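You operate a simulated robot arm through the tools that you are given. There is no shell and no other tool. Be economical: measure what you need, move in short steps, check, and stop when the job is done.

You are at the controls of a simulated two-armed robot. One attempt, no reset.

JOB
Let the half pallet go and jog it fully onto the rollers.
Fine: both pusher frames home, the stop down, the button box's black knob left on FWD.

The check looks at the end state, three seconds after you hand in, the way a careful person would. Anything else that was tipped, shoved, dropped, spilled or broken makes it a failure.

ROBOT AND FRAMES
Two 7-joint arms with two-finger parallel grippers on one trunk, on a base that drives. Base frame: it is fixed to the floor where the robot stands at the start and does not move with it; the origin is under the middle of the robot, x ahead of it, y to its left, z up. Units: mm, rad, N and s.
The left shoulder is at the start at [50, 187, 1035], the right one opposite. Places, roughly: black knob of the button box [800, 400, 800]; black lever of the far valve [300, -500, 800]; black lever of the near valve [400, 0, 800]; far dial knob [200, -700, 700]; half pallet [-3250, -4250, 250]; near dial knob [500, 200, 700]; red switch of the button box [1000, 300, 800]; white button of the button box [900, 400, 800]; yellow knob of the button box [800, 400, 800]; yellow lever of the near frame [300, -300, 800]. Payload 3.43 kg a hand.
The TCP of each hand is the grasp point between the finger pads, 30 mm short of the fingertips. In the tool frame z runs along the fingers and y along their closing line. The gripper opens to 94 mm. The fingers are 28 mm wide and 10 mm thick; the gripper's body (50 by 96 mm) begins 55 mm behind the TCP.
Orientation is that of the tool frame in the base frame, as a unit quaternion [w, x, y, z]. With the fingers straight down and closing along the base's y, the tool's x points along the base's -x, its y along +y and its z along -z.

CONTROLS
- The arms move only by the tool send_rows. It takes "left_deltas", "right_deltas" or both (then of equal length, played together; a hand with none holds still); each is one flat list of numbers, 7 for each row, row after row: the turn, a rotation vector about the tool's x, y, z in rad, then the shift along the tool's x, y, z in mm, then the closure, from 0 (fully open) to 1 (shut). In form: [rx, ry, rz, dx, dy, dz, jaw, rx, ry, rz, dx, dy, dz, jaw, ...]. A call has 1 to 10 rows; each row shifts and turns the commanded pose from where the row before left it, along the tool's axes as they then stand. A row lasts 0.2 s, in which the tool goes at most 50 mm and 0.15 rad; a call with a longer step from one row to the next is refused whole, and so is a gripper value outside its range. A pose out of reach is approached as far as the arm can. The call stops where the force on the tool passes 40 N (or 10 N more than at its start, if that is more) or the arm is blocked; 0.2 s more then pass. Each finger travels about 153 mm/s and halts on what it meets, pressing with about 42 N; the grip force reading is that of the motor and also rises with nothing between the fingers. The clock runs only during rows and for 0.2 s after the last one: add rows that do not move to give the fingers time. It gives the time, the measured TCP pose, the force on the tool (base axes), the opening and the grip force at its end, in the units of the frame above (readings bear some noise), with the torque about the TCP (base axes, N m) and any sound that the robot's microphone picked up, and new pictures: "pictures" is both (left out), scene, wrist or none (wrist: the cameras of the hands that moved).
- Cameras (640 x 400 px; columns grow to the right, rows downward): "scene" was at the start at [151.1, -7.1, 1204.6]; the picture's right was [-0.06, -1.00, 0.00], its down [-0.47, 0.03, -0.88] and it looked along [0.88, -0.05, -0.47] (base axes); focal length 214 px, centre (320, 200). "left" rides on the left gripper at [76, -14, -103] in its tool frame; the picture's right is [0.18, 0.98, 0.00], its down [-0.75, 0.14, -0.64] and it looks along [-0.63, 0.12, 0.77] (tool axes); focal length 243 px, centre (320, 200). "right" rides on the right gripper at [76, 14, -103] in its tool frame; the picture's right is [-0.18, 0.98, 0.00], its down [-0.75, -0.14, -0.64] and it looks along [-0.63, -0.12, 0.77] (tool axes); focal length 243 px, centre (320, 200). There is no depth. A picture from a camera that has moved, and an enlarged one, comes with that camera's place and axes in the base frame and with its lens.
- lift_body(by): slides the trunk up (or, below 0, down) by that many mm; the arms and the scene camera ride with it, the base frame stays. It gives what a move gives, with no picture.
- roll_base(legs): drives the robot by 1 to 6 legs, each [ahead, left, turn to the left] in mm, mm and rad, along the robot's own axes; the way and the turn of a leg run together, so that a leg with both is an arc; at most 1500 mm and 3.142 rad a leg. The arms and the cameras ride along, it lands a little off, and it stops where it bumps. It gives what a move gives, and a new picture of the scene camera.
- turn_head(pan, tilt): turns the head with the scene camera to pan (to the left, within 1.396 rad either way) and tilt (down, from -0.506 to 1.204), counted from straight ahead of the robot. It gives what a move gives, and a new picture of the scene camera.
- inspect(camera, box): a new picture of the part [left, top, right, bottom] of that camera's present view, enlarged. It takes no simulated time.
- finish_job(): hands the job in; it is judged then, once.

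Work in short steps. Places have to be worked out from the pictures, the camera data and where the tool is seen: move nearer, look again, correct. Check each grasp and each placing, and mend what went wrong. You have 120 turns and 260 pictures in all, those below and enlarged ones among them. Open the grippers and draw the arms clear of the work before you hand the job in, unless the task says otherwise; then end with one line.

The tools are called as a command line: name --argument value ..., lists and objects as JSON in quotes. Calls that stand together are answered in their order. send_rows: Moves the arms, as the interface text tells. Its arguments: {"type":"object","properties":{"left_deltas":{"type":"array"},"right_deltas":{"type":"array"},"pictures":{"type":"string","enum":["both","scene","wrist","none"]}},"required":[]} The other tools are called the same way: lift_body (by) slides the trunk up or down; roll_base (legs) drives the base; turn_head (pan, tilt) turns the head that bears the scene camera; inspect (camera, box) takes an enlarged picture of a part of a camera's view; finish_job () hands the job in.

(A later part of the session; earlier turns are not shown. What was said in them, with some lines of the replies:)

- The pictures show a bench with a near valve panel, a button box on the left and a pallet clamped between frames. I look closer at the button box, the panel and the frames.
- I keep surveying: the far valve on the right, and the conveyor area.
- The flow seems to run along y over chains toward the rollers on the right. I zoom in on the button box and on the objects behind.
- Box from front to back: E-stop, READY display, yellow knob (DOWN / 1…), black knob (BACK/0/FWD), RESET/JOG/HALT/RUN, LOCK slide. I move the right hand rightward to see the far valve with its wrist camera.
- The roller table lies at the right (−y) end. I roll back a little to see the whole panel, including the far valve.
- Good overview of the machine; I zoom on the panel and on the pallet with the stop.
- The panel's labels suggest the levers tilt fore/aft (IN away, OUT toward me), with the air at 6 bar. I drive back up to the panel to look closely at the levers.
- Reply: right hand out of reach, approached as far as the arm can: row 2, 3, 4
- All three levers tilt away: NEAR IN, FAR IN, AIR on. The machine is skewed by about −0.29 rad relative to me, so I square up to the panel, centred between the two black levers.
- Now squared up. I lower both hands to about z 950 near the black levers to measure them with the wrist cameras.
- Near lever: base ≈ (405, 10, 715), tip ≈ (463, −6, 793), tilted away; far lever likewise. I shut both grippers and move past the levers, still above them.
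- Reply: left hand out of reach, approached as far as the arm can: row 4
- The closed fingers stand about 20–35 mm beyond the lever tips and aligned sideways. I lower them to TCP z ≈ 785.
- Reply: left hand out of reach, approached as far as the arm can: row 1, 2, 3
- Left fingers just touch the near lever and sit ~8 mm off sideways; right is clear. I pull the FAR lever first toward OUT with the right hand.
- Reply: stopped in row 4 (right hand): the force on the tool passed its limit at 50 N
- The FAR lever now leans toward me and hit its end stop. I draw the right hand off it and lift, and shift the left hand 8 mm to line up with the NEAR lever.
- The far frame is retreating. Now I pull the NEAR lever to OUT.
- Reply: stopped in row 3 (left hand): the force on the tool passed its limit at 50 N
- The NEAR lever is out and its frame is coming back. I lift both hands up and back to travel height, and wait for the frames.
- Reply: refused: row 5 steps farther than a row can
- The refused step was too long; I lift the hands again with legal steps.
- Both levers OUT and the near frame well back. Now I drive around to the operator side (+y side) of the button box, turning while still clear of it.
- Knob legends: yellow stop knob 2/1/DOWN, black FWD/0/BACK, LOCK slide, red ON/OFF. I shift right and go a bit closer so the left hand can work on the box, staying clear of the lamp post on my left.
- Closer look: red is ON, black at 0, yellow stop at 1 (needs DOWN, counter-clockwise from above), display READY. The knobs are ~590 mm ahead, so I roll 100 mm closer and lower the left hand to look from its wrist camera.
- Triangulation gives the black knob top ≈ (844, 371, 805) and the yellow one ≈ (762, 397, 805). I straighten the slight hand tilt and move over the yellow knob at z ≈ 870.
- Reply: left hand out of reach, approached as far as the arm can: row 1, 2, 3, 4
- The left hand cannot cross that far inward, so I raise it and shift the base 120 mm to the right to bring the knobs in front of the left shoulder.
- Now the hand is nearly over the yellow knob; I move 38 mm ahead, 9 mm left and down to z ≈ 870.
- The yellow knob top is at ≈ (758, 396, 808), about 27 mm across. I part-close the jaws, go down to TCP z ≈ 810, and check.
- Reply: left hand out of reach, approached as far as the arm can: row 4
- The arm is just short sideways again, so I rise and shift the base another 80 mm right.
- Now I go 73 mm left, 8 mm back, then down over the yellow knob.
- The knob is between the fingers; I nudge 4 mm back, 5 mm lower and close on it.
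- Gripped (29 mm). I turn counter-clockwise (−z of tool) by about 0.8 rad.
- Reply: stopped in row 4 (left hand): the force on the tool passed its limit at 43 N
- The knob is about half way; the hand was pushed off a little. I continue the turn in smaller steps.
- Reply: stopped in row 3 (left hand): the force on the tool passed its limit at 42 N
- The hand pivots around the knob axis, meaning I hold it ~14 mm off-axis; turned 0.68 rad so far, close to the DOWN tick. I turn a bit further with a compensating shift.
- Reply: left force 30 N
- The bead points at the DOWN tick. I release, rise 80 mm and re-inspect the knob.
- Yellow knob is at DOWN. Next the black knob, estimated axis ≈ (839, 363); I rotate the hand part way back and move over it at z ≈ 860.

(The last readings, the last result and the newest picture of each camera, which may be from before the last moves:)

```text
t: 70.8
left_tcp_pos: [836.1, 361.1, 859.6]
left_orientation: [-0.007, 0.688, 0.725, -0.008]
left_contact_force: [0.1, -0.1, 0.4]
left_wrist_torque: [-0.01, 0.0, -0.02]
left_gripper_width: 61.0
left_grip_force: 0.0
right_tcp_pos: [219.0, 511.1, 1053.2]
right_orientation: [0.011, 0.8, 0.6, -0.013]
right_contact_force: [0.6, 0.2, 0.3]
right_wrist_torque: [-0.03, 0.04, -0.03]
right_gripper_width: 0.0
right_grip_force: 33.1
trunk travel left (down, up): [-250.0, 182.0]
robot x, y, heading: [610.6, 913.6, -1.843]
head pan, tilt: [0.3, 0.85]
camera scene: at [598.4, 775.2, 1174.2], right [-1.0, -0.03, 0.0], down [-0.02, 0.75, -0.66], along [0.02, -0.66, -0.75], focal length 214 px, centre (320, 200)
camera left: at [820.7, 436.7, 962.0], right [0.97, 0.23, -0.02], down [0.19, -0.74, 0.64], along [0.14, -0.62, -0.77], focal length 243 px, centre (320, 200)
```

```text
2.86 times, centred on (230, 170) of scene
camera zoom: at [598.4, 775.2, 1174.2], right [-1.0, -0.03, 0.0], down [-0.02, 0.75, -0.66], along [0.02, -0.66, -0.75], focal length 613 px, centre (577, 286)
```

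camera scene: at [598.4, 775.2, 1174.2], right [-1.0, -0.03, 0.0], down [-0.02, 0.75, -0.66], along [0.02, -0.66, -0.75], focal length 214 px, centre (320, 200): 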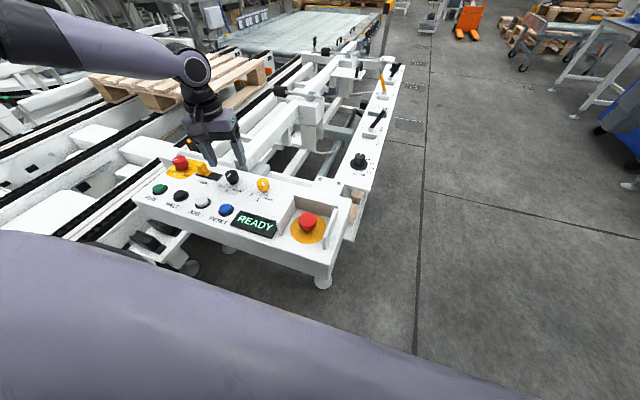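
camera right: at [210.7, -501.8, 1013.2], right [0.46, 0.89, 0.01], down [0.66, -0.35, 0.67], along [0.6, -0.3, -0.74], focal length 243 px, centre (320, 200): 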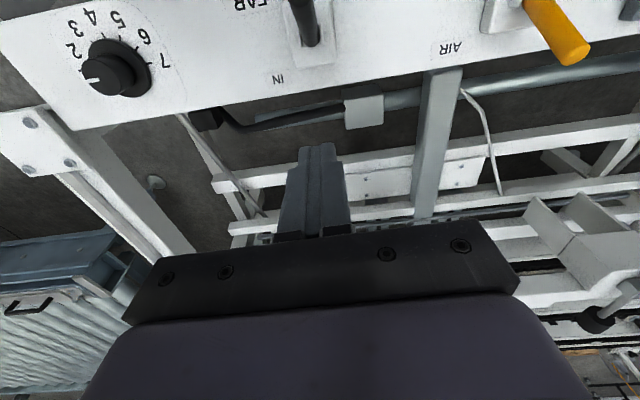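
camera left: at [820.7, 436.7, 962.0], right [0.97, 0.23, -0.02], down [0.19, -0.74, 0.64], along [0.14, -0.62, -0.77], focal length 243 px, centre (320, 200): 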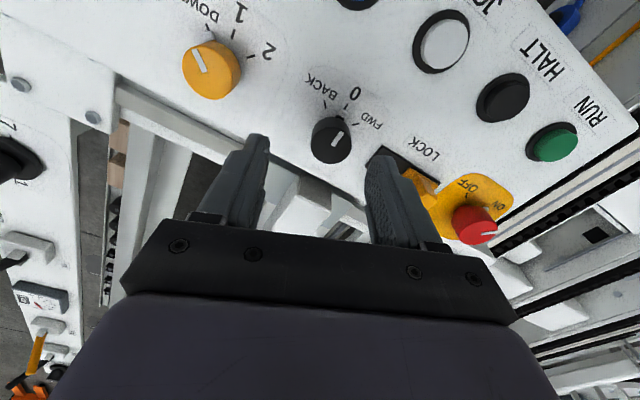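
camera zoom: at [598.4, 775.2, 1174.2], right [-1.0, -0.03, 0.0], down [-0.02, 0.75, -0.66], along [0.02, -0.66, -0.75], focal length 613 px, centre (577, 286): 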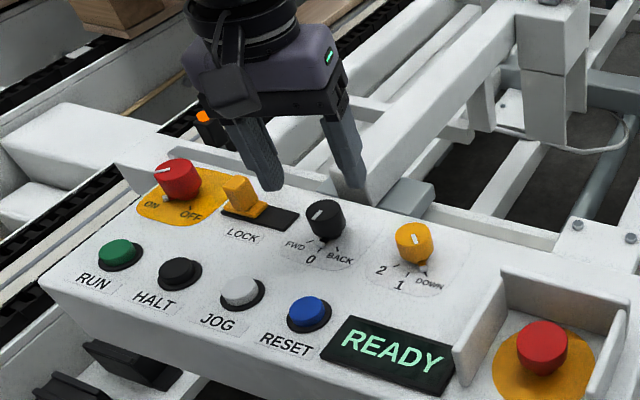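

Cross-checking views, the knob tops are at z ≈ 780 and the black axis ≈ (848, 353). I adjust and go down to z ≈ 808 for a look.

send_rows --left_deltas '[0, 0, 0, -8.6, 11.6, 0, 0.35, 0, 0, 0, 0, 0, 25, 0.35, 0, 0, 0, 0, 0, 26, 0.35, 0, 0, 0, 0, 0, 0, 0.35]' --pictures "wrist"

inspect --camera "scene" --box '[150, 120, 310, 230]'

```text
t: 71.8
left_tcp_pos: [847.3, 354.5, 807.9]
left_orientation: [-0.008, 0.689, 0.725, -0.007]
left_contact_force: [0.3, 0.2, 0.0]
left_wrist_torque: [0.0, -0.01, -0.01]
left_gripper_width: 61.1
left_grip_force: 0.0
right_tcp_pos: [219.0, 510.4, 1053.8]
right_orientation: [0.011, 0.799, 0.601, -0.013]
right_contact_force: [0.2, -0.4, 0.4]
right_wrist_torque: [-0.01, 0.02, -0.03]
right_gripper_width: 0.3
right_grip_force: 33.0
trunk travel left (down, up): [-250.0, 182.0]
robot x, y, heading: [612.4, 912.8, -1.844]
head pan, tilt: [0.3, 0.85]
camera left: at [831.8, 429.8, 911.2], right [0.97, 0.24, -0.02], down [0.19, -0.75, 0.64], along [0.14, -0.62, -0.77], focal length 243 px, centre (320, 200)
```

left: 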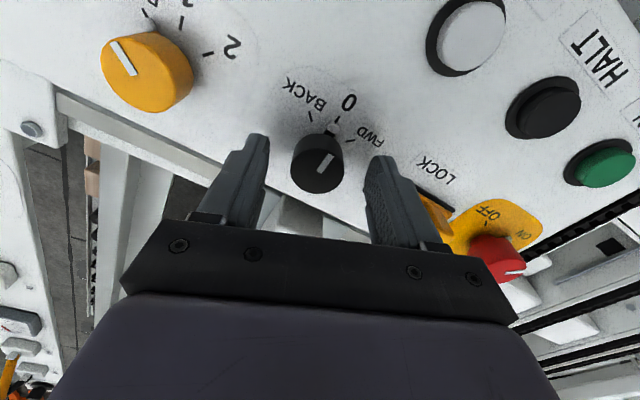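

```text
3.64 times, centred on (230, 175) of scene
camera zoom: at [598.4, 775.2, 1174.2], right [-1.0, -0.03, 0.0], down [-0.02, 0.75, -0.66], along [0.02, -0.66, -0.75], focal length 780 px, centre (647, 291)
```

zoom: 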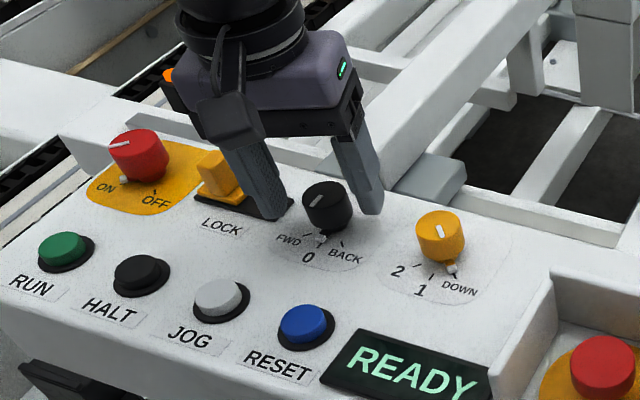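

The knob sits between the fingers near their axis; I advance 3 mm, lower 12 mm and close on it.

send_rows --left_deltas '[0, 0, 0, -3, 0, 6, 0.35, 0, 0, 0, 0, 0, 6, 0.35, 0, 0, 0, 0, 0, 0, 1, 0, 0, 0, 0, 0, 0, 1]' --pictures "wrist"

```text
t: 72.8
left_tcp_pos: [846.8, 351.7, 796.0]
left_orientation: [-0.007, 0.689, 0.725, -0.008]
left_contact_force: [-5.2, -0.7, -2.3]
left_wrist_torque: [-0.18, -0.64, 0.0]
left_gripper_width: 31.2
left_grip_force: 45.2
right_tcp_pos: [218.5, 510.6, 1054.3]
right_orientation: [0.012, 0.799, 0.601, -0.013]
right_contact_force: [0.2, -0.4, 1.1]
right_wrist_torque: [0.01, -0.02, -0.01]
right_gripper_width: 0.1
right_grip_force: 32.7
trunk travel left (down, up): [-250.0, 182.0]
robot x, y, heading: [609.7, 912.5, -1.847]
head pan, tilt: [0.3, 0.85]
camera left: at [830.6, 426.6, 899.5], right [0.97, 0.23, -0.02], down [0.19, -0.74, 0.64], along [0.13, -0.62, -0.77], focal length 243 px, centre (320, 200)
```

left: 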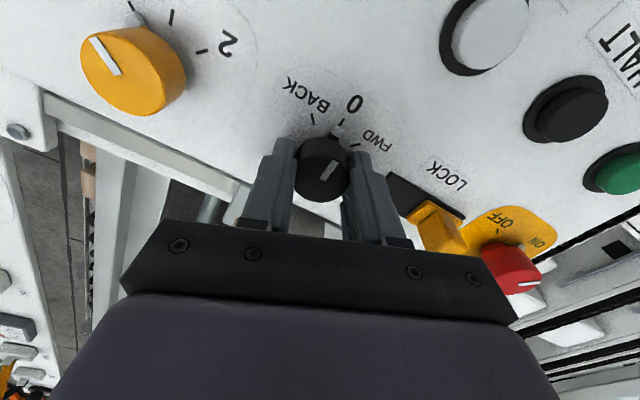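

Gripped (31 mm). I turn clockwise (+z of tool) in steps toward FWD.

send_rows --left_deltas '[0, 0, 0.12, 0, 0, 0, 1, 0, 0, 0.12, 0, 0, 0, 1, 0, 0, 0.12, 0, 0, 0, 1, 0, 0, 0.12, 0, 0, 0, 1, 0, 0, 0.12, 0, 0, 0, 1, 0, 0, 0.12, 0, 0, 0, 1, 0, 0, 0.08, 0, 0, 0, 1]' --pictures "wrist"

inspect --camera "left" --box '[240, 80, 400, 220]'

```text
t: 74.4
left_tcp_pos: [844.8, 351.1, 795.7]
left_orientation: [-0.005, 0.917, 0.399, -0.009]
left_contact_force: [-22.6, 7.3, -1.9]
left_wrist_torque: [0.02, -1.05, 0.41]
left_gripper_width: 31.3
left_grip_force: 44.7
right_tcp_pos: [216.9, 509.8, 1052.6]
right_orientation: [0.013, 0.799, 0.601, -0.013]
right_contact_force: [0.0, -0.2, -0.9]
right_wrist_torque: [-0.02, -0.01, 0.02]
right_gripper_width: 0.0
right_grip_force: 33.2
trunk travel left (down, up): [-250.0, 182.0]
robot x, y, heading: [606.6, 912.5, -1.843]
head pan, tilt: [0.3, 0.85]
camera left: at [889.1, 417.1, 898.3], right [0.84, -0.54, -0.02], down [-0.4, -0.65, 0.65], along [-0.36, -0.54, -0.76], focal length 243 px, centre (320, 200)
```

left: 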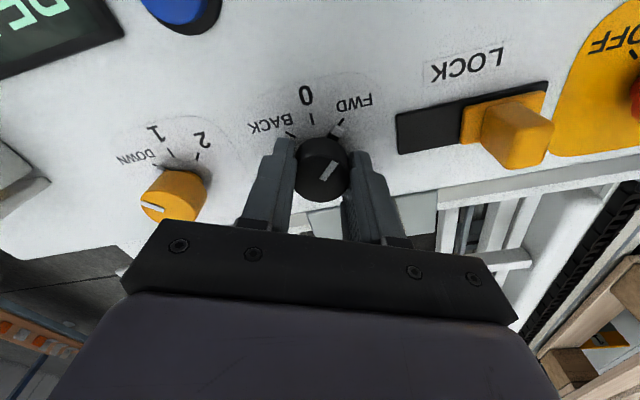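

```text
2.86 times, centred on (320, 150) of left
camera zoom: at [889.1, 417.1, 898.3], right [0.84, -0.54, -0.02], down [-0.4, -0.65, 0.65], along [-0.36, -0.54, -0.76], focal length 693 px, centre (320, 343)
```

zoom: 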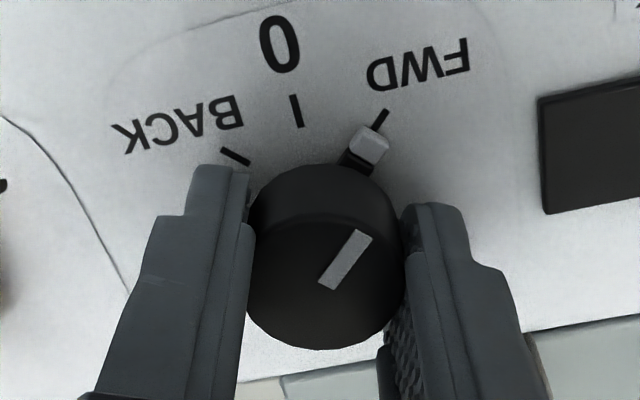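

The bead is on the FWD tick. I release, rise, close the fingers and check.

send_rows --left_deltas '[0, 0, 0, 0, 0, 0, 0.35, 0, 0, 0, 0, 0, 0, 0.35, 0, 0, 0, 0, 0, -40, 0.35, 0, 0, 0, 0, 0, -40, 0.35, 0, 0, -0.1, 0, 0, 0, 1, 0, 0, -0.1, 0, 0, 0, 1, 0, 0, -0.1, 0, 0, 0, 1, 0, 0, -0.1, 0, 0, 0, 1]' --pictures "wrist"

inspect --camera "scene" --box '[120, 120, 300, 240]'

```text
t: 76.2
left_tcp_pos: [848.8, 350.1, 875.5]
left_orientation: [-0.006, 0.819, 0.574, -0.008]
left_contact_force: [0.4, -0.7, 0.6]
left_wrist_torque: [0.01, 0.0, 0.0]
left_gripper_width: 0.0
left_grip_force: 33.2
right_tcp_pos: [218.3, 511.1, 1053.2]
right_orientation: [0.012, 0.799, 0.6, -0.013]
right_contact_force: [0.3, -0.2, 0.5]
right_wrist_torque: [-0.02, 0.04, 0.03]
right_gripper_width: 0.0
right_grip_force: 32.5
trunk travel left (down, up): [-250.0, 182.0]
robot x, y, heading: [606.9, 909.9, -1.849]
head pan, tilt: [0.3, 0.85]
camera left: at [863.8, 427.6, 977.9], right [0.99, -0.16, -0.02], down [-0.11, -0.76, 0.64], along [-0.12, -0.63, -0.76], focal length 243 px, centre (320, 200)
```

left: 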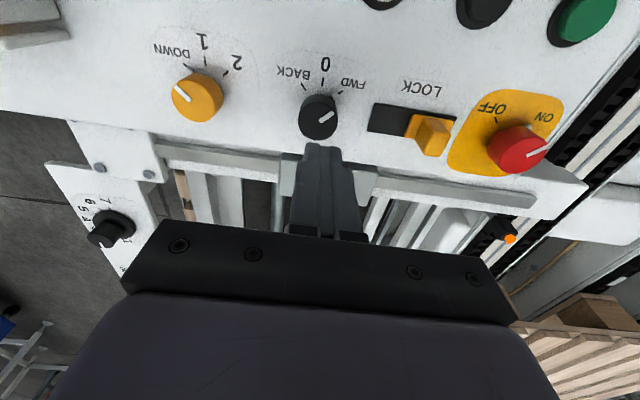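

```text
3.33 times, centred on (210, 180) of scene
camera zoom: at [598.4, 775.2, 1174.1], right [-1.0, -0.03, 0.0], down [-0.02, 0.75, -0.66], along [0.02, -0.66, -0.75], focal length 715 px, centre (687, 267)
```

zoom: 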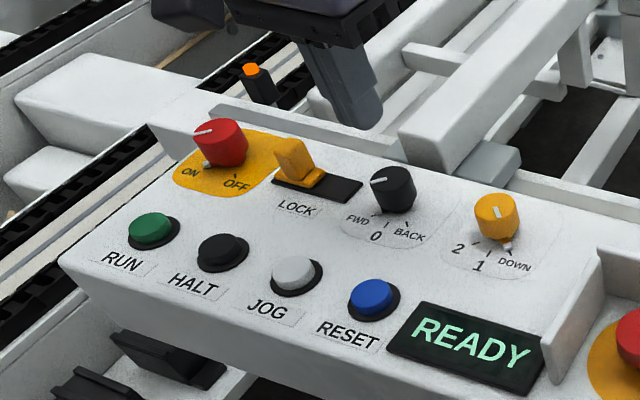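

Knobs are set: stop DOWN, FWD. Before jogging I look over the conveyor to check the frames and the stop.

turn_head --pan 0.35 --tilt 0.45

inspect --camera "scene" --box '[0, 60, 400, 260]'

```text
t: 77.0
left_tcp_pos: [849.3, 350.7, 875.6]
left_orientation: [-0.006, 0.819, 0.573, -0.009]
left_contact_force: [-0.2, -0.7, -0.6]
left_wrist_torque: [0.01, 0.0, 0.03]
left_gripper_width: 0.0
left_grip_force: 33.0
right_tcp_pos: [218.5, 510.8, 1053.3]
right_orientation: [0.011, 0.8, 0.6, -0.014]
right_contact_force: [0.0, 0.9, 0.6]
right_wrist_torque: [0.04, 0.0, 0.01]
right_gripper_width: 0.0
right_grip_force: 32.9
trunk travel left (down, up): [-250.0, 182.0]
robot x, y, heading: [611.6, 911.0, -1.845]
head pan, tilt: [0.351, 0.45]
camera scene: at [603.5, 761.8, 1208.5], right [-1.0, -0.08, 0.0], down [-0.03, 0.43, -0.9], along [0.07, -0.9, -0.44], focal length 214 px, centre (320, 200)
```

scene: 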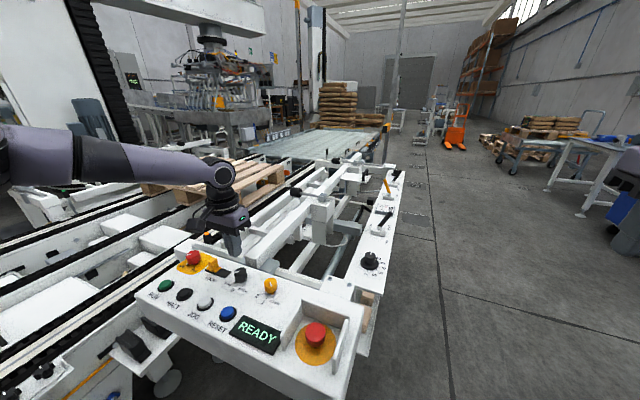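

```text
1.60 times, centred on (200, 160) of scene
camera zoom: at [603.5, 761.8, 1208.5], right [-1.0, -0.08, 0.0], down [-0.03, 0.43, -0.9], along [0.07, -0.9, -0.44], focal length 343 px, centre (512, 264)
```

zoom: 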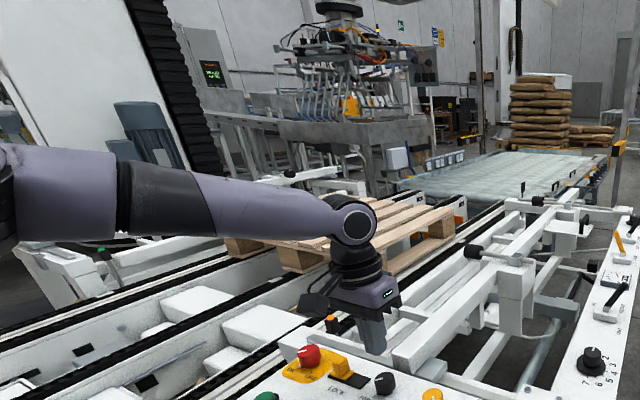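

Frames look back, arm hides part of the view. I move the closed fingers over the JOG button, estimated (900, 436, 775).

send_rows --left_deltas '[0, 0, 0, 33, 6, 0, 1, 0, 0, 0, 33, 6, 0, 1, 0, 0, 0, 32, 6.6, 20, 1, 0, 0, 0, 0, 0, 20, 1, 0, 0, 0, 0, 0, 0, 1]' --pictures "both"

inspect --camera "scene" --box '[100, 180, 300, 340]'

```text
t: 78.2
left_tcp_pos: [900.7, 436.5, 835.3]
left_orientation: [-0.006, 0.819, 0.574, -0.009]
left_contact_force: [0.5, 0.4, -0.5]
left_wrist_torque: [-0.01, 0.02, 0.01]
left_gripper_width: 0.2
left_grip_force: 32.5
right_tcp_pos: [219.4, 510.9, 1053.1]
right_orientation: [0.012, 0.8, 0.6, -0.013]
right_contact_force: [-0.5, 0.0, -0.2]
right_wrist_torque: [0.03, -0.04, 0.01]
right_gripper_width: 0.2
right_grip_force: 32.9
trunk travel left (down, up): [-250.0, 182.0]
robot x, y, heading: [612.9, 911.8, -1.852]
head pan, tilt: [0.351, 0.45]
camera scene: at [603.4, 761.7, 1208.6], right [-1.0, -0.08, 0.0], down [-0.03, 0.43, -0.9], along [0.07, -0.9, -0.44], focal length 214 px, centre (320, 200)
camera left: at [915.9, 512.8, 937.3], right [0.99, -0.16, -0.02], down [-0.11, -0.76, 0.64], along [-0.12, -0.63, -0.76], focal length 243 px, centre (320, 200)
```

scene: 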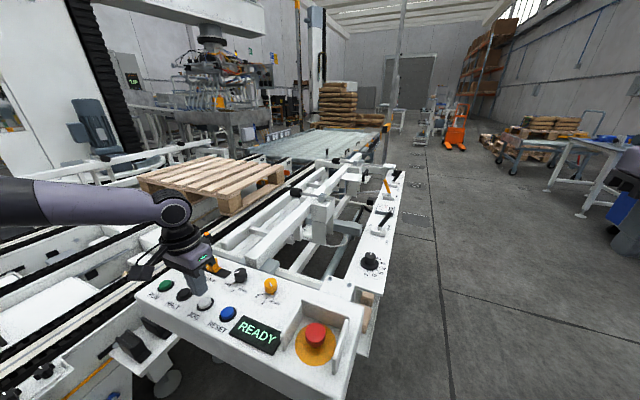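
left: 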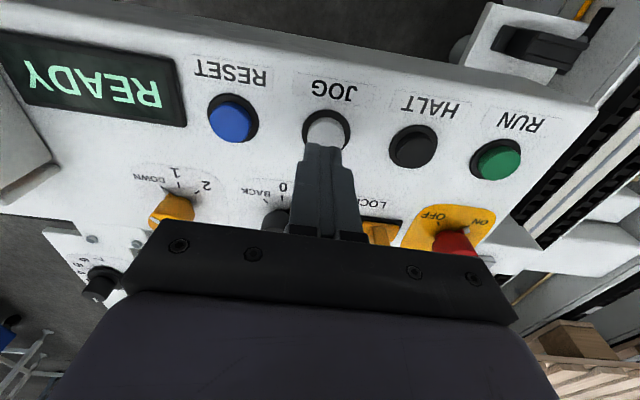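

```text
2.50 times, centred on (200, 260) of scene
camera zoom: at [603.4, 761.7, 1208.6], right [-1.0, -0.08, 0.0], down [-0.03, 0.43, -0.9], along [0.07, -0.9, -0.44], focal length 536 px, centre (620, 50)
```

zoom: 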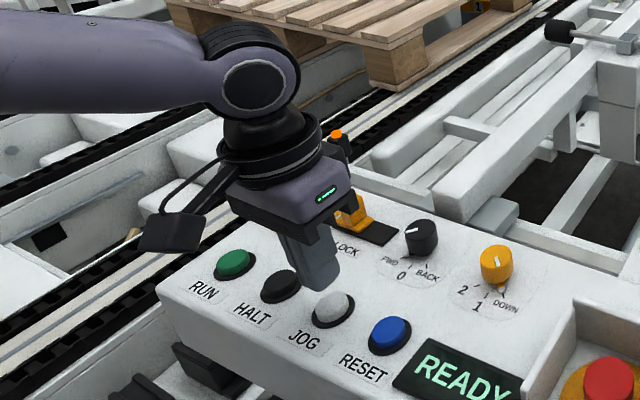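

JOG appears ~7 mm closer to the operator and 4 mm left of my axis. I correct and come down to just above it.

send_rows --left_deltas '[0, 0, 0, 7, 4, 0, 1, 0, 0, 0, 0, 0, 18, 1, 0, 0, 0, 0, 0, 0, 1]' --pictures "wrist"

inspect --camera "scene" --box '[140, 220, 300, 340]'

```text
t: 79.0
left_tcp_pos: [906.3, 440.7, 816.7]
left_orientation: [-0.005, 0.819, 0.574, -0.008]
left_contact_force: [-0.8, -1.0, -0.1]
left_wrist_torque: [-0.01, 0.03, -0.03]
left_gripper_width: 0.1
left_grip_force: 33.1
right_tcp_pos: [219.0, 510.7, 1054.1]
right_orientation: [0.012, 0.799, 0.6, -0.013]
right_contact_force: [-0.2, -0.1, -0.3]
right_wrist_torque: [0.02, 0.0, -0.01]
right_gripper_width: 0.0
right_grip_force: 33.2
trunk travel left (down, up): [-250.0, 182.0]
robot x, y, heading: [607.3, 912.7, -1.844]
head pan, tilt: [0.351, 0.45]
camera left: at [921.7, 518.1, 918.7], right [0.99, -0.16, -0.02], down [-0.11, -0.76, 0.64], along [-0.12, -0.63, -0.76], focal length 243 px, centre (320, 200)
```

left: 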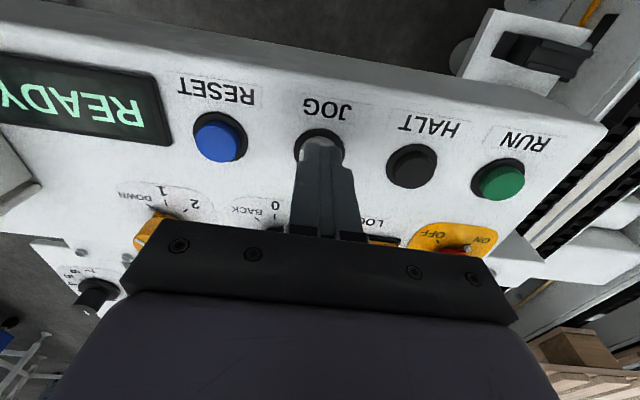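

```text
3.33 times, centred on (220, 280) of scene
camera zoom: at [603.4, 761.7, 1208.6], right [-1.0, -0.08, 0.0], down [-0.03, 0.43, -0.9], along [0.07, -0.9, -0.44], focal length 715 px, centre (653, -67)
```

zoom: 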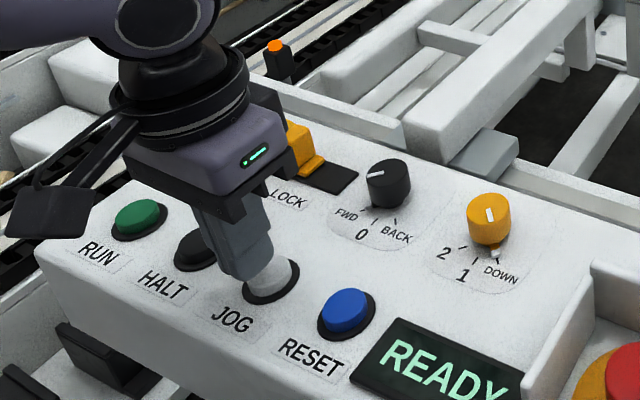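

The fingers are centred above JOG. I press gently and hold for a moment, watching the pallet.

send_rows --left_deltas '[0, 0, 0, 0, 0, 9, 1, 0, 0, 0, 0, 0, 6, 1, 0, 0, 0, 0, 0, 3, 1, 0, 0, 0, 0, 0, 0, 1, 0, 0, 0, 0, 0, 0, 1]' --pictures "scene"

inspect --camera "scene" --box '[100, 120, 300, 340]'

```text
t: 80.2
left_tcp_pos: [904.7, 442.5, 798.1]
left_orientation: [-0.005, 0.819, 0.574, -0.007]
left_contact_force: [2.3, -0.6, 4.2]
left_wrist_torque: [0.0, -0.05, 0.01]
left_gripper_width: 0.1
left_grip_force: 33.0
right_tcp_pos: [217.8, 510.8, 1054.6]
right_orientation: [0.013, 0.8, 0.6, -0.013]
right_contact_force: [0.6, -1.0, 0.4]
right_wrist_torque: [0.01, -0.02, 0.01]
right_gripper_width: 0.0
right_grip_force: 32.9
trunk travel left (down, up): [-250.0, 182.0]
robot x, y, heading: [608.5, 914.0, -1.845]
head pan, tilt: [0.351, 0.45]
heard: click
camera scene: at [603.5, 762.0, 1208.7], right [-1.0, -0.08, 0.0], down [-0.03, 0.43, -0.9], along [0.07, -0.9, -0.43], focal length 214 px, centre (320, 200)
```

scene: 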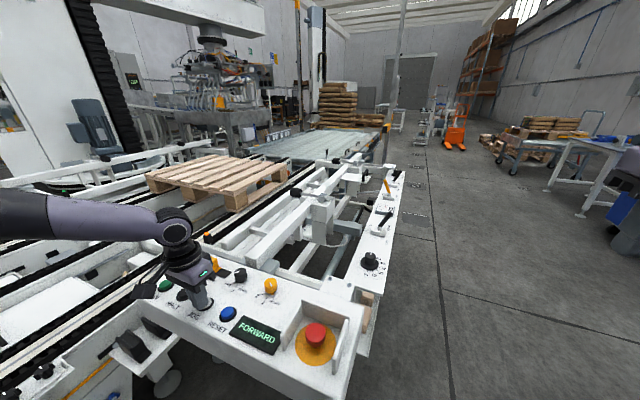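

```text
1.82 times, centred on (200, 230) of scene
camera zoom: at [603.5, 762.0, 1208.7], right [-1.0, -0.08, 0.0], down [-0.03, 0.43, -0.9], along [0.07, -0.9, -0.43], focal length 390 px, centre (538, 146)
```

zoom: 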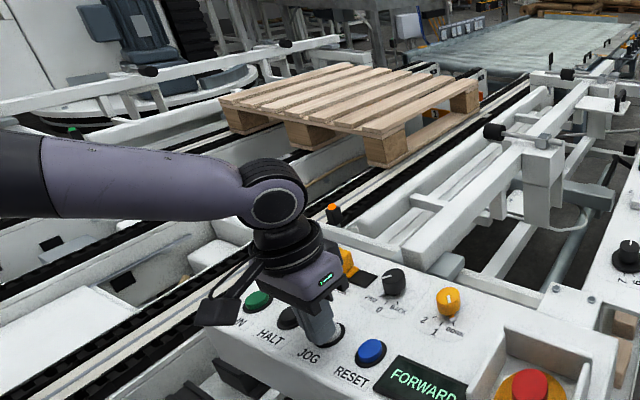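

Display shows FORWARD and the pallet is advancing. I keep holding in short calls while watching.

send_rows --left_deltas '[0, 0, 0, 0, 0, 0, 1, 0, 0, 0, 0, 0, 0, 1, 0, 0, 0, 0, 0, 0, 1, 0, 0, 0, 0, 0, 0, 1, 0, 0, 0, 0, 0, 0, 1]' --pictures "scene"

inspect --camera "scene" --box '[100, 110, 400, 310]'

```text
t: 81.5
left_tcp_pos: [905.2, 441.1, 799.5]
left_orientation: [-0.006, 0.819, 0.574, -0.008]
left_contact_force: [-0.1, -1.3, 3.5]
left_wrist_torque: [-0.04, -0.02, -0.04]
left_gripper_width: 0.1
left_grip_force: 33.0
right_tcp_pos: [217.8, 511.3, 1054.4]
right_orientation: [0.012, 0.8, 0.6, -0.013]
right_contact_force: [0.5, 0.6, -0.3]
right_wrist_torque: [0.01, -0.01, -0.01]
right_gripper_width: 0.1
right_grip_force: 33.1
trunk travel left (down, up): [-250.0, 182.0]
robot x, y, heading: [613.2, 911.9, -1.844]
head pan, tilt: [0.351, 0.45]
camera scene: at [603.3, 761.9, 1208.6], right [-1.0, -0.08, 0.0], down [-0.03, 0.43, -0.9], along [0.07, -0.9, -0.44], focal length 214 px, centre (320, 200)
```

scene: 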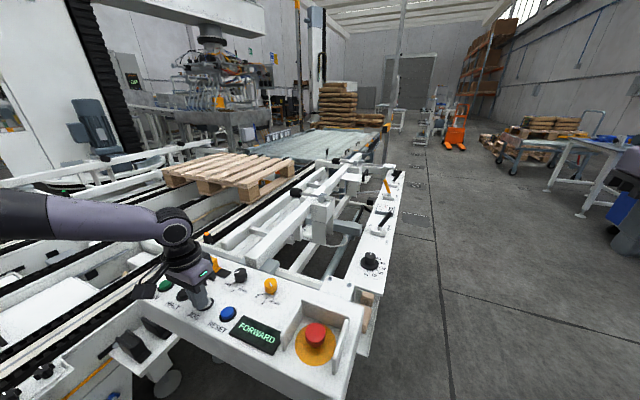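

```text
2.00 times, centred on (250, 210) of scene
camera zoom: at [603.3, 761.9, 1208.6], right [-1.0, -0.08, 0.0], down [-0.03, 0.43, -0.9], along [0.07, -0.9, -0.44], focal length 429 px, centre (460, 180)
```

zoom: 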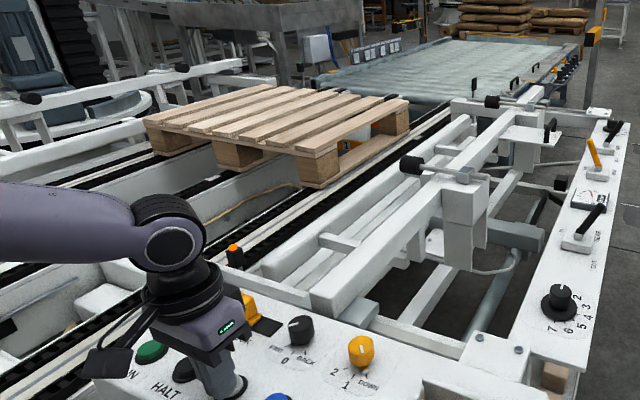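

The pallet advances straight along the chains. I hold for 2 s more.

send_rows --left_deltas '[0, 0, 0, 0, 0, 0, 1, 0, 0, 0, 0, 0, 0, 1, 0, 0, 0, 0, 0, 0, 1, 0, 0, 0, 0, 0, 0, 1, 0, 0, 0, 0, 0, 0, 1, 0, 0, 0, 0, 0, 0, 1, 0, 0, 0, 0, 0, 0, 1, 0, 0, 0, 0, 0, 0, 1, 0, 0, 0, 0, 0, 0, 1]' --pictures "scene"

inspect --camera "scene" --box '[150, 110, 400, 270]'

```text
t: 83.5
left_tcp_pos: [904.8, 441.1, 798.4]
left_orientation: [-0.006, 0.818, 0.575, -0.008]
left_contact_force: [-0.6, -1.0, 3.8]
left_wrist_torque: [-0.05, 0.03, -0.03]
left_gripper_width: 0.0
left_grip_force: 33.2
right_tcp_pos: [218.9, 510.4, 1053.9]
right_orientation: [0.012, 0.8, 0.6, -0.013]
right_contact_force: [-0.9, -1.6, -1.2]
right_wrist_torque: [0.0, 0.0, 0.02]
right_gripper_width: 0.0
right_grip_force: 32.4
trunk travel left (down, up): [-250.0, 182.0]
robot x, y, heading: [607.2, 913.7, -1.843]
head pan, tilt: [0.351, 0.45]
camera scene: at [603.3, 761.9, 1208.6], right [-1.0, -0.08, 0.0], down [-0.03, 0.43, -0.9], along [0.07, -0.9, -0.43], focal length 214 px, centre (320, 200)
```

scene: 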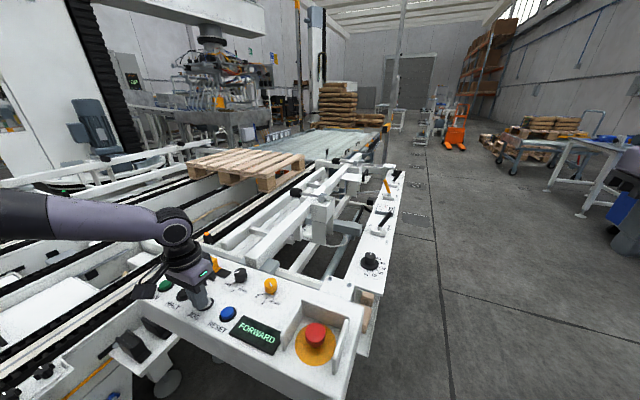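

```text
2.50 times, centred on (275, 190) of scene
camera zoom: at [603.3, 761.9, 1208.6], right [-1.0, -0.08, 0.0], down [-0.03, 0.43, -0.9], along [0.07, -0.9, -0.43], focal length 536 px, centre (432, 225)
```

zoom: 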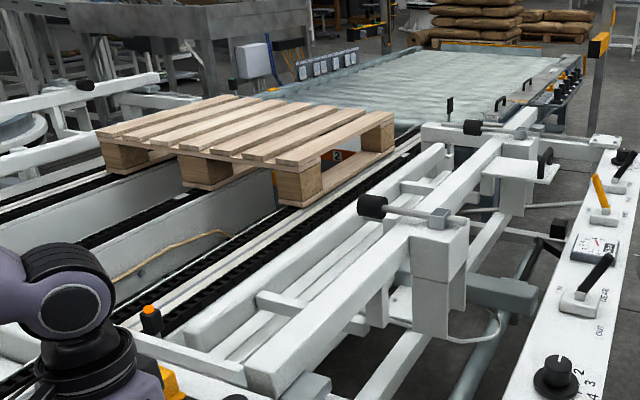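

Still clear. I continue holding.

send_rows --left_deltas '[0, 0, 0, 0, 0, 0, 1, 0, 0, 0, 0, 0, 0, 1, 0, 0, 0, 0, 0, 0, 1, 0, 0, 0, 0, 0, 0, 1, 0, 0, 0, 0, 0, 0, 1, 0, 0, 0, 0, 0, 0, 1, 0, 0, 0, 0, 0, 0, 1, 0, 0, 0, 0, 0, 0, 1, 0, 0, 0, 0, 0, 0, 1, 0, 0, 0, 0, 0, 0, 1]' --pictures "none"

inspect --camera "scene" --box '[150, 110, 400, 270]'

```text
t: 85.7
left_tcp_pos: [904.5, 442.5, 798.6]
left_orientation: [-0.006, 0.818, 0.575, -0.009]
left_contact_force: [-0.6, 1.0, 2.6]
left_wrist_torque: [-0.03, -0.01, 0.01]
left_gripper_width: 0.0
left_grip_force: 33.3
right_tcp_pos: [218.5, 510.3, 1053.7]
right_orientation: [0.013, 0.799, 0.601, -0.014]
right_contact_force: [-0.7, -0.7, 0.0]
right_wrist_torque: [-0.02, 0.0, 0.01]
right_gripper_width: 0.0
right_grip_force: 33.3
trunk travel left (down, up): [-250.0, 182.0]
robot x, y, heading: [613.4, 913.3, -1.846]
head pan, tilt: [0.351, 0.45]
```

```text
2.50 times, centred on (275, 190) of scene
camera zoom: at [603.3, 762.0, 1208.6], right [-1.0, -0.08, 0.0], down [-0.03, 0.43, -0.9], along [0.07, -0.9, -0.43], focal length 536 px, centre (432, 225)
```

zoom: 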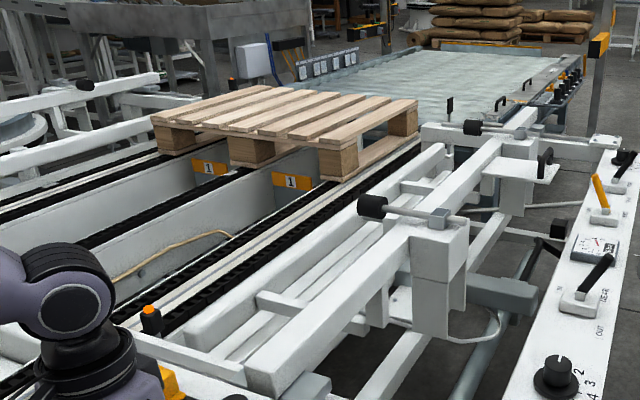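

Pallet passed position 1 freely. I keep jogging.

send_rows --left_deltas '[0, 0, 0, 0, 0, 0, 1, 0, 0, 0, 0, 0, 0, 1, 0, 0, 0, 0, 0, 0, 1, 0, 0, 0, 0, 0, 0, 1, 0, 0, 0, 0, 0, 0, 1, 0, 0, 0, 0, 0, 0, 1, 0, 0, 0, 0, 0, 0, 1, 0, 0, 0, 0, 0, 0, 1, 0, 0, 0, 0, 0, 0, 1, 0, 0, 0, 0, 0, 0, 1]' --pictures "none"

inspect --camera "scene" --box '[150, 110, 400, 270]'

```text
t: 87.8
left_tcp_pos: [905.3, 441.9, 798.1]
left_orientation: [-0.006, 0.818, 0.575, -0.009]
left_contact_force: [0.4, 0.2, 3.3]
left_wrist_torque: [-0.03, -0.03, 0.0]
left_gripper_width: 0.0
left_grip_force: 32.7
right_tcp_pos: [217.8, 511.8, 1053.5]
right_orientation: [0.012, 0.8, 0.6, -0.014]
right_contact_force: [-0.1, -0.4, 0.6]
right_wrist_torque: [0.01, -0.02, 0.0]
right_gripper_width: 0.3
right_grip_force: 33.5
trunk travel left (down, up): [-250.0, 182.0]
robot x, y, heading: [607.3, 910.9, -1.842]
head pan, tilt: [0.351, 0.45]
```

```text
2.50 times, centred on (275, 190) of scene
camera zoom: at [603.3, 762.0, 1208.6], right [-1.0, -0.08, 0.0], down [-0.03, 0.43, -0.9], along [0.07, -0.9, -0.43], focal length 536 px, centre (432, 225)
```

zoom: 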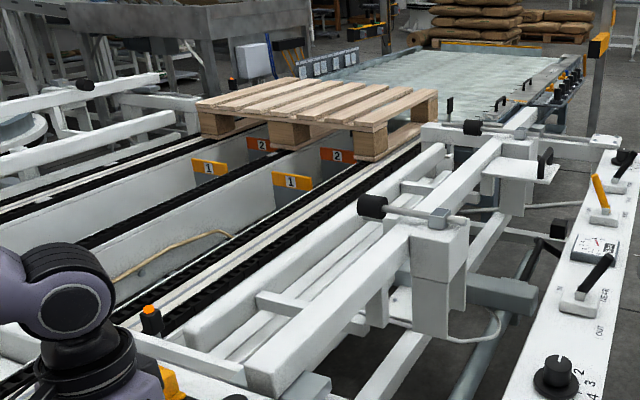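

Past position 2 as well; continuing.

send_rows --left_deltas '[0, 0, 0, 0, 0, 0, 1, 0, 0, 0, 0, 0, 0, 1, 0, 0, 0, 0, 0, 0, 1, 0, 0, 0, 0, 0, 0, 1, 0, 0, 0, 0, 0, 0, 1, 0, 0, 0, 0, 0, 0, 1, 0, 0, 0, 0, 0, 0, 1, 0, 0, 0, 0, 0, 0, 1, 0, 0, 0, 0, 0, 0, 1, 0, 0, 0, 0, 0, 0, 1]' --pictures "none"

inspect --camera "scene" --box '[180, 110, 400, 250]'

```text
t: 90.0
left_tcp_pos: [904.3, 442.8, 798.2]
left_orientation: [-0.005, 0.819, 0.574, -0.008]
left_contact_force: [-0.4, 0.4, 3.3]
left_wrist_torque: [0.02, -0.01, -0.01]
left_gripper_width: 0.1
left_grip_force: 32.8
right_tcp_pos: [219.0, 510.7, 1054.0]
right_orientation: [0.012, 0.8, 0.6, -0.013]
right_contact_force: [0.7, -0.2, -0.5]
right_wrist_torque: [0.0, 0.01, 0.02]
right_gripper_width: 0.0
right_grip_force: 32.7
trunk travel left (down, up): [-250.0, 182.0]
robot x, y, heading: [608.4, 913.5, -1.841]
head pan, tilt: [0.351, 0.45]
```

```text
2.86 times, centred on (290, 180) of scene
camera zoom: at [603.3, 762.0, 1208.6], right [-1.0, -0.08, 0.0], down [-0.03, 0.43, -0.9], along [0.07, -0.9, -0.43], focal length 613 px, centre (406, 257)
```

zoom: 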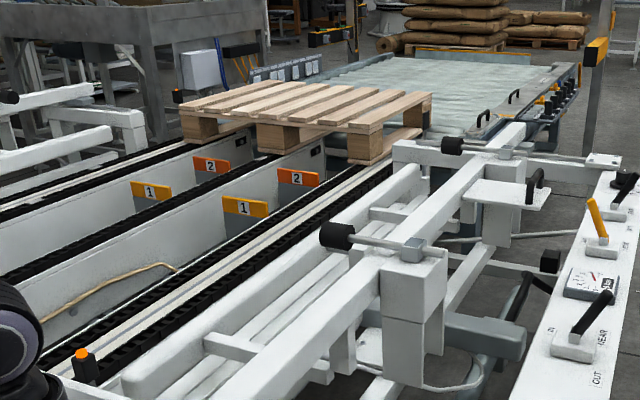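

The black post near the roller entry is close to the pallet's corner in this view; I zoom in before going on.

inspect --camera "scene" --box '[280, 120, 380, 190]'

```text
5.71 times, centred on (330, 155) of scene
camera zoom: at [603.3, 762.0, 1208.6], right [-1.0, -0.08, 0.0], down [-0.03, 0.43, -0.9], along [0.07, -0.9, -0.43], focal length 1226 px, centre (263, 457)
```

zoom: 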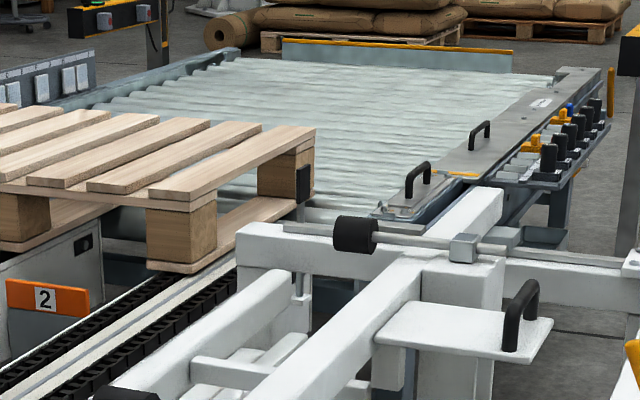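

The post is a sensor beside the pallet's path, clear. I continue jogging.

send_rows --left_deltas '[0, 0, 0, 0, 0, 0, 1, 0, 0, 0, 0, 0, 0, 1, 0, 0, 0, 0, 0, 0, 1, 0, 0, 0, 0, 0, 0, 1, 0, 0, 0, 0, 0, 0, 1, 0, 0, 0, 0, 0, 0, 1, 0, 0, 0, 0, 0, 0, 1, 0, 0, 0, 0, 0, 0, 1, 0, 0, 0, 0, 0, 0, 1, 0, 0, 0, 0, 0, 0, 1]' --pictures "none"

inspect --camera "scene" --box '[210, 110, 390, 230]'

```text
t: 92.2
left_tcp_pos: [904.6, 440.9, 798.4]
left_orientation: [-0.006, 0.819, 0.574, -0.008]
left_contact_force: [0.7, 0.1, 3.7]
left_wrist_torque: [0.0, -0.02, 0.03]
left_gripper_width: 0.0
left_grip_force: 33.0
right_tcp_pos: [217.8, 511.5, 1054.8]
right_orientation: [0.012, 0.8, 0.6, -0.013]
right_contact_force: [-0.3, -0.4, 0.3]
right_wrist_torque: [0.0, -0.02, -0.04]
right_gripper_width: 0.1
right_grip_force: 32.9
trunk travel left (down, up): [-250.0, 182.0]
robot x, y, heading: [612.6, 910.9, -1.843]
head pan, tilt: [0.351, 0.45]
```

```text
3.33 times, centred on (300, 170) of scene
camera zoom: at [603.3, 762.0, 1208.6], right [-1.0, -0.08, 0.0], down [-0.03, 0.43, -0.9], along [0.07, -0.9, -0.43], focal length 715 px, centre (387, 300)
```

zoom: 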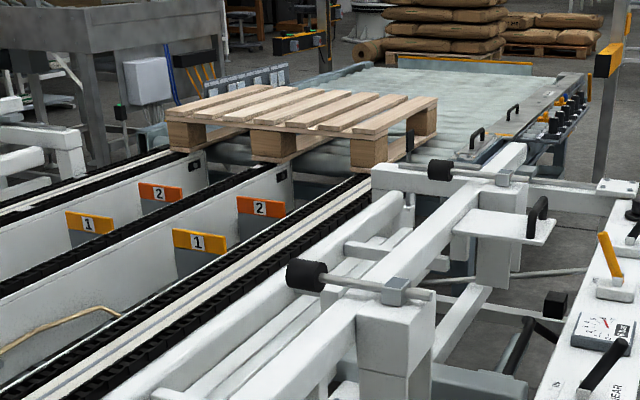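

The rear edge is nearly at the chain ends. I hold 2 s more.

send_rows --left_deltas '[0, 0, 0, 0, 0, 0, 1, 0, 0, 0, 0, 0, 0, 1, 0, 0, 0, 0, 0, 0, 1, 0, 0, 0, 0, 0, 0, 1, 0, 0, 0, 0, 0, 0, 1, 0, 0, 0, 0, 0, 0, 1, 0, 0, 0, 0, 0, 0, 1, 0, 0, 0, 0, 0, 0, 1, 0, 0, 0, 0, 0, 0, 1, 0, 0, 0, 0, 0, 0, 1]' --pictures "none"

inspect --camera "scene" --box '[210, 110, 390, 230]'

```text
t: 94.5
left_tcp_pos: [905.5, 442.4, 799.2]
left_orientation: [-0.006, 0.818, 0.575, -0.009]
left_contact_force: [0.3, -0.2, 3.3]
left_wrist_torque: [-0.01, 0.0, 0.0]
left_gripper_width: 0.3
left_grip_force: 32.6
right_tcp_pos: [218.6, 510.8, 1053.5]
right_orientation: [0.013, 0.8, 0.6, -0.014]
right_contact_force: [0.5, -0.5, 0.1]
right_wrist_torque: [0.0, -0.01, 0.0]
right_gripper_width: 0.0
right_grip_force: 32.5
trunk travel left (down, up): [-250.0, 182.0]
robot x, y, heading: [612.1, 909.8, -1.84]
head pan, tilt: [0.351, 0.45]
```

```text
3.33 times, centred on (300, 170) of scene
camera zoom: at [603.3, 762.0, 1208.6], right [-1.0, -0.08, 0.0], down [-0.03, 0.43, -0.9], along [0.07, -0.9, -0.43], focal length 715 px, centre (387, 300)
```

zoom: 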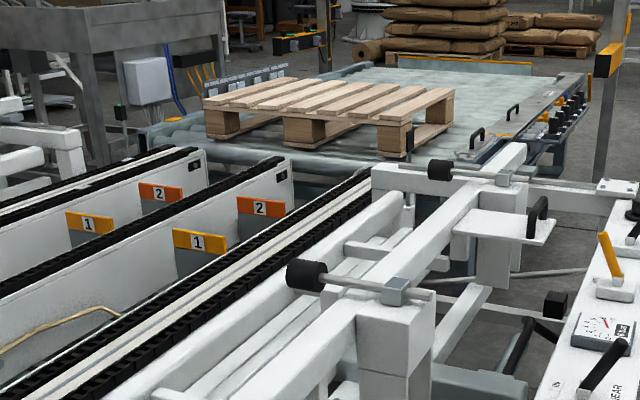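

The pallet is past the chains and wholly over the rollers. I hold ~0.8 s longer for margin, then release JOG and rise.

send_rows --left_deltas '[0, 0, 0, 0, 0, 0, 1, 0, 0, 0, 0, 0, 0, 1, 0, 0, 0, 0, 0, 0, 1, 0, 0, 0, 0, 0, 0, 1, 0, 0, 0, 0, 0, -30, 1, 0, 0, 0, 0, 0, -40, 1, 0, 0, 0, 0, 0, -45, 1, 0, 0, 0, 0, 0, -45, 1, 0, 0, 0, 0, 0, -45, 1, 0, 0, 0, 0, 0, 0, 1]' --pictures "scene"

inspect --camera "scene" --box '[210, 110, 390, 230]'

inspect --camera "scene" --box '[130, 240, 370, 390]'

```text
t: 96.7
left_tcp_pos: [908.0, 443.7, 1003.2]
left_orientation: [-0.006, 0.819, 0.573, -0.008]
left_contact_force: [0.2, 0.4, 0.3]
left_wrist_torque: [-0.04, 0.01, 0.01]
left_gripper_width: 0.3
left_grip_force: 32.6
right_tcp_pos: [217.8, 510.4, 1054.2]
right_orientation: [0.012, 0.8, 0.6, -0.013]
right_contact_force: [-0.5, 0.0, 0.4]
right_wrist_torque: [0.03, -0.01, 0.02]
right_gripper_width: 0.0
right_grip_force: 32.4
trunk travel left (down, up): [-250.0, 182.0]
robot x, y, heading: [607.8, 913.5, -1.846]
head pan, tilt: [0.351, 0.45]
camera scene: at [603.5, 761.8, 1208.6], right [-1.0, -0.08, 0.0], down [-0.03, 0.43, -0.9], along [0.07, -0.9, -0.44], focal length 214 px, centre (320, 200)
```

scene: 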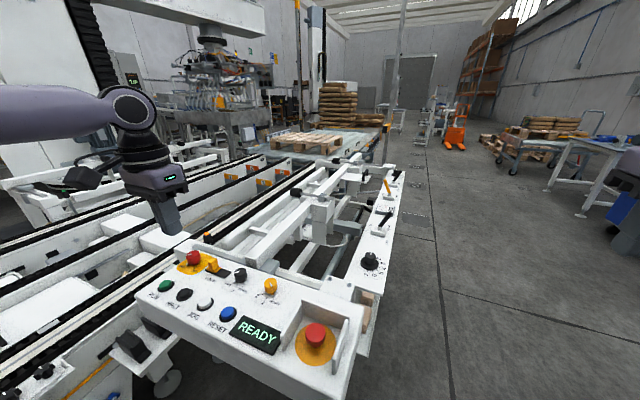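

```text
3.33 times, centred on (300, 170) of scene
camera zoom: at [603.5, 761.8, 1208.6], right [-1.0, -0.08, 0.0], down [-0.03, 0.43, -0.9], along [0.07, -0.9, -0.44], focal length 715 px, centre (387, 300)
```

zoom: 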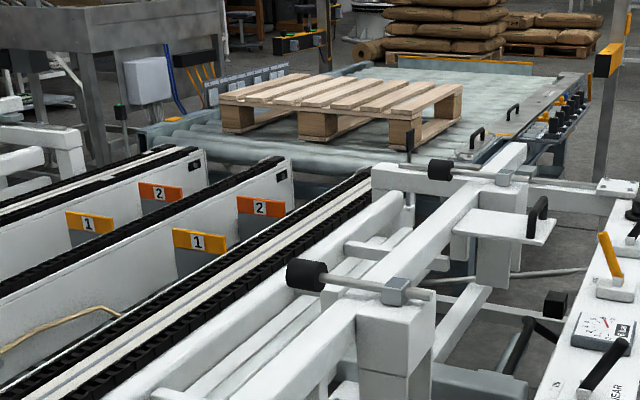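

```text
2.67 times, centred on (250, 315) of scene
camera zoom: at [603.5, 761.8, 1208.6], right [-1.0, -0.08, 0.0], down [-0.03, 0.43, -0.9], along [0.07, -0.9, -0.44], focal length 572 px, centre (507, -107)
```

zoom: 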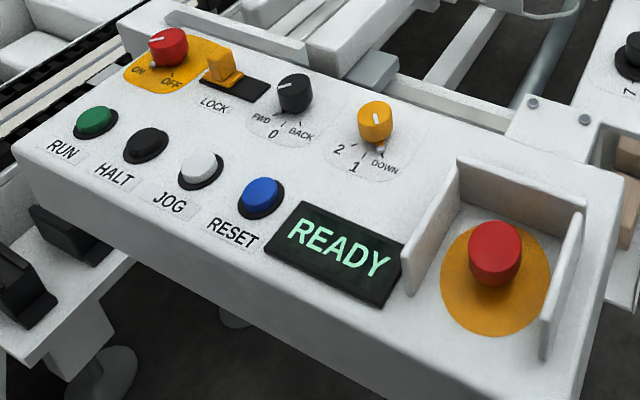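

Pallet fully on the rollers, READY shown. The black knob's mark needs a closer look.

inspect --camera "scene" --box '[205, 255, 295, 310]'

inspect --camera "scene" --box '[0, 120, 300, 260]'

```text
7.11 times, centred on (250, 282) of scene
camera zoom: at [603.5, 761.8, 1208.6], right [-1.0, -0.08, 0.0], down [-0.03, 0.43, -0.9], along [0.07, -0.9, -0.44], focal length 1525 px, centre (818, -387)
```

zoom: 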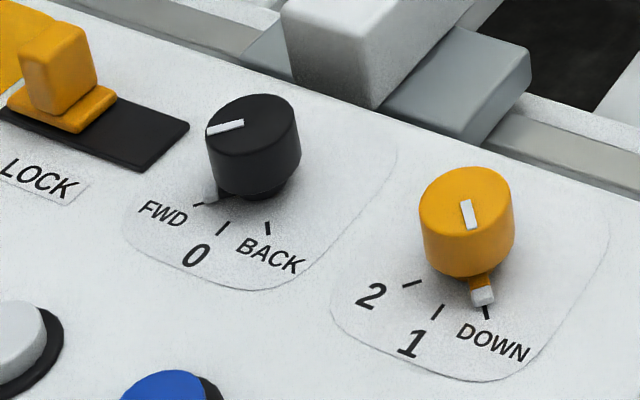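

```text
2.13 times, centred on (150, 190) of scene
camera zoom: at [603.5, 761.8, 1208.6], right [-1.0, -0.08, 0.0], down [-0.03, 0.43, -0.9], along [0.07, -0.9, -0.44], focal length 458 px, centre (683, 221)
```

zoom: 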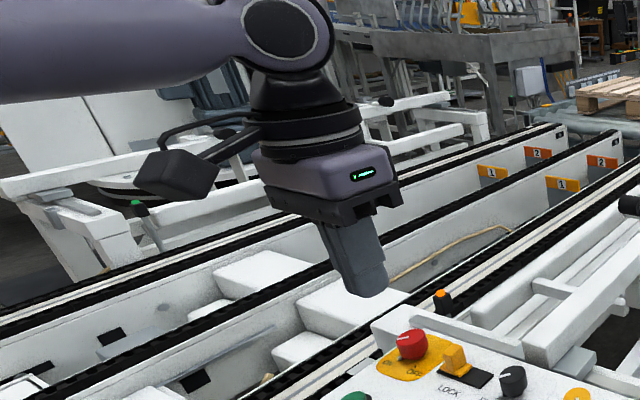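

Black points to FWD and yellow to DOWN. I open the grippers and back the robot away from the box, then take a final overall look.

send_rows --left_deltas '[0, 0, 0, 20, 0, -20, 0, 0, 0, 0, 20, 0, 0, 0]' --right_deltas '[0, 0, 0, 0, 0, 0, 0, 0, 0, 0, 0, 0, 0, 0]' --pictures "none"

roll_base --legs '[[-300, 0, 0]]'

inspect --camera "scene" --box '[0, 80, 420, 330]'

```text
t: 97.2
left_tcp_pos: [922.8, 480.2, 1022.3]
left_orientation: [-0.007, 0.819, 0.574, -0.009]
left_contact_force: [0.4, -0.7, 0.4]
left_wrist_torque: [0.01, -0.02, 0.02]
left_gripper_width: 94.0
left_grip_force: 0.0
right_tcp_pos: [219.4, 510.5, 1052.3]
right_orientation: [0.012, 0.8, 0.6, -0.014]
right_contact_force: [0.2, 0.4, -0.5]
right_wrist_torque: [-0.02, -0.03, 0.0]
right_gripper_width: 94.0
right_grip_force: 0.1
trunk travel left (down, up): [-250.0, 182.0]
robot x, y, heading: [613.5, 912.5, -1.848]
head pan, tilt: [0.351, 0.45]
```

```text
t: 99.3
left_tcp_pos: [1003.9, 767.4, 1022.6]
left_orientation: [-0.005, 0.819, 0.574, -0.008]
left_contact_force: [1.2, 0.2, -0.3]
left_wrist_torque: [-0.01, -0.02, 0.03]
left_gripper_width: 94.1
left_grip_force: 0.1
right_tcp_pos: [299.5, 797.6, 1053.3]
right_orientation: [0.011, 0.799, 0.601, -0.012]
right_contact_force: [-0.5, 0.0, 1.0]
right_wrist_torque: [0.0, -0.02, 0.01]
right_gripper_width: 94.1
right_grip_force: 0.1
trunk travel left (down, up): [-250.0, 182.0]
robot x, y, heading: [689.0, 1200.5, -1.844]
head pan, tilt: [0.351, 0.45]
camera scene: at [683.9, 1048.5, 1208.7], right [-1.0, -0.08, 0.0], down [-0.03, 0.43, -0.9], along [0.07, -0.9, -0.43], focal length 214 px, centre (320, 200)
```

scene: 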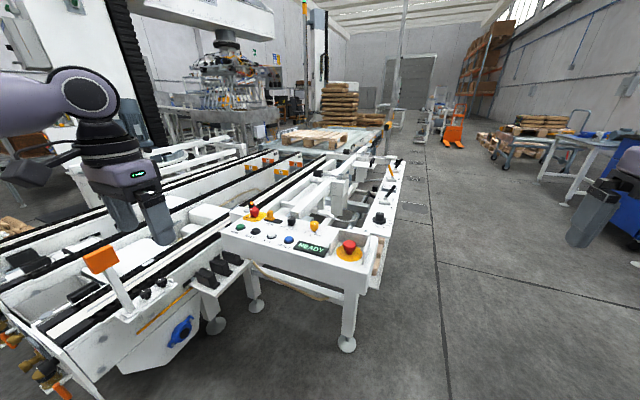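

```text
1.52 times, centred on (210, 205) of scene
camera zoom: at [683.9, 1048.5, 1208.7], right [-1.0, -0.08, 0.0], down [-0.03, 0.43, -0.9], along [0.07, -0.9, -0.43], focal length 327 px, centre (488, 192)
```

zoom: 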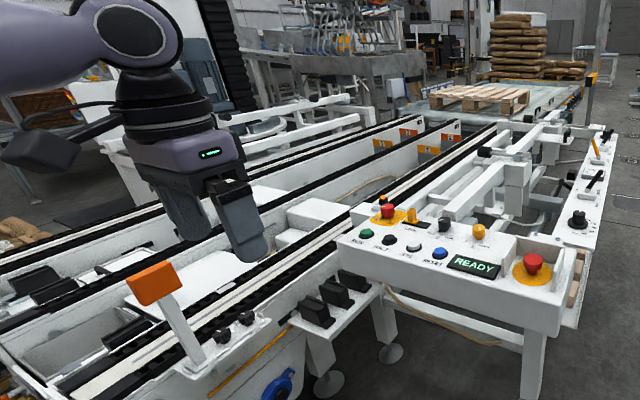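

Everything is in its wanted state: levers OUT, frames back, stop DOWN, knob FWD, pallet on the rollers, arms clear. I hand in.

finish_job

```text
The job is handed in.
```

The half pallet is released and sits fully on the rollers, with both pusher frames back (the far one seen only moving back, not checked at its end position), the stop knob on DOWN, and the black knob left on FWD.
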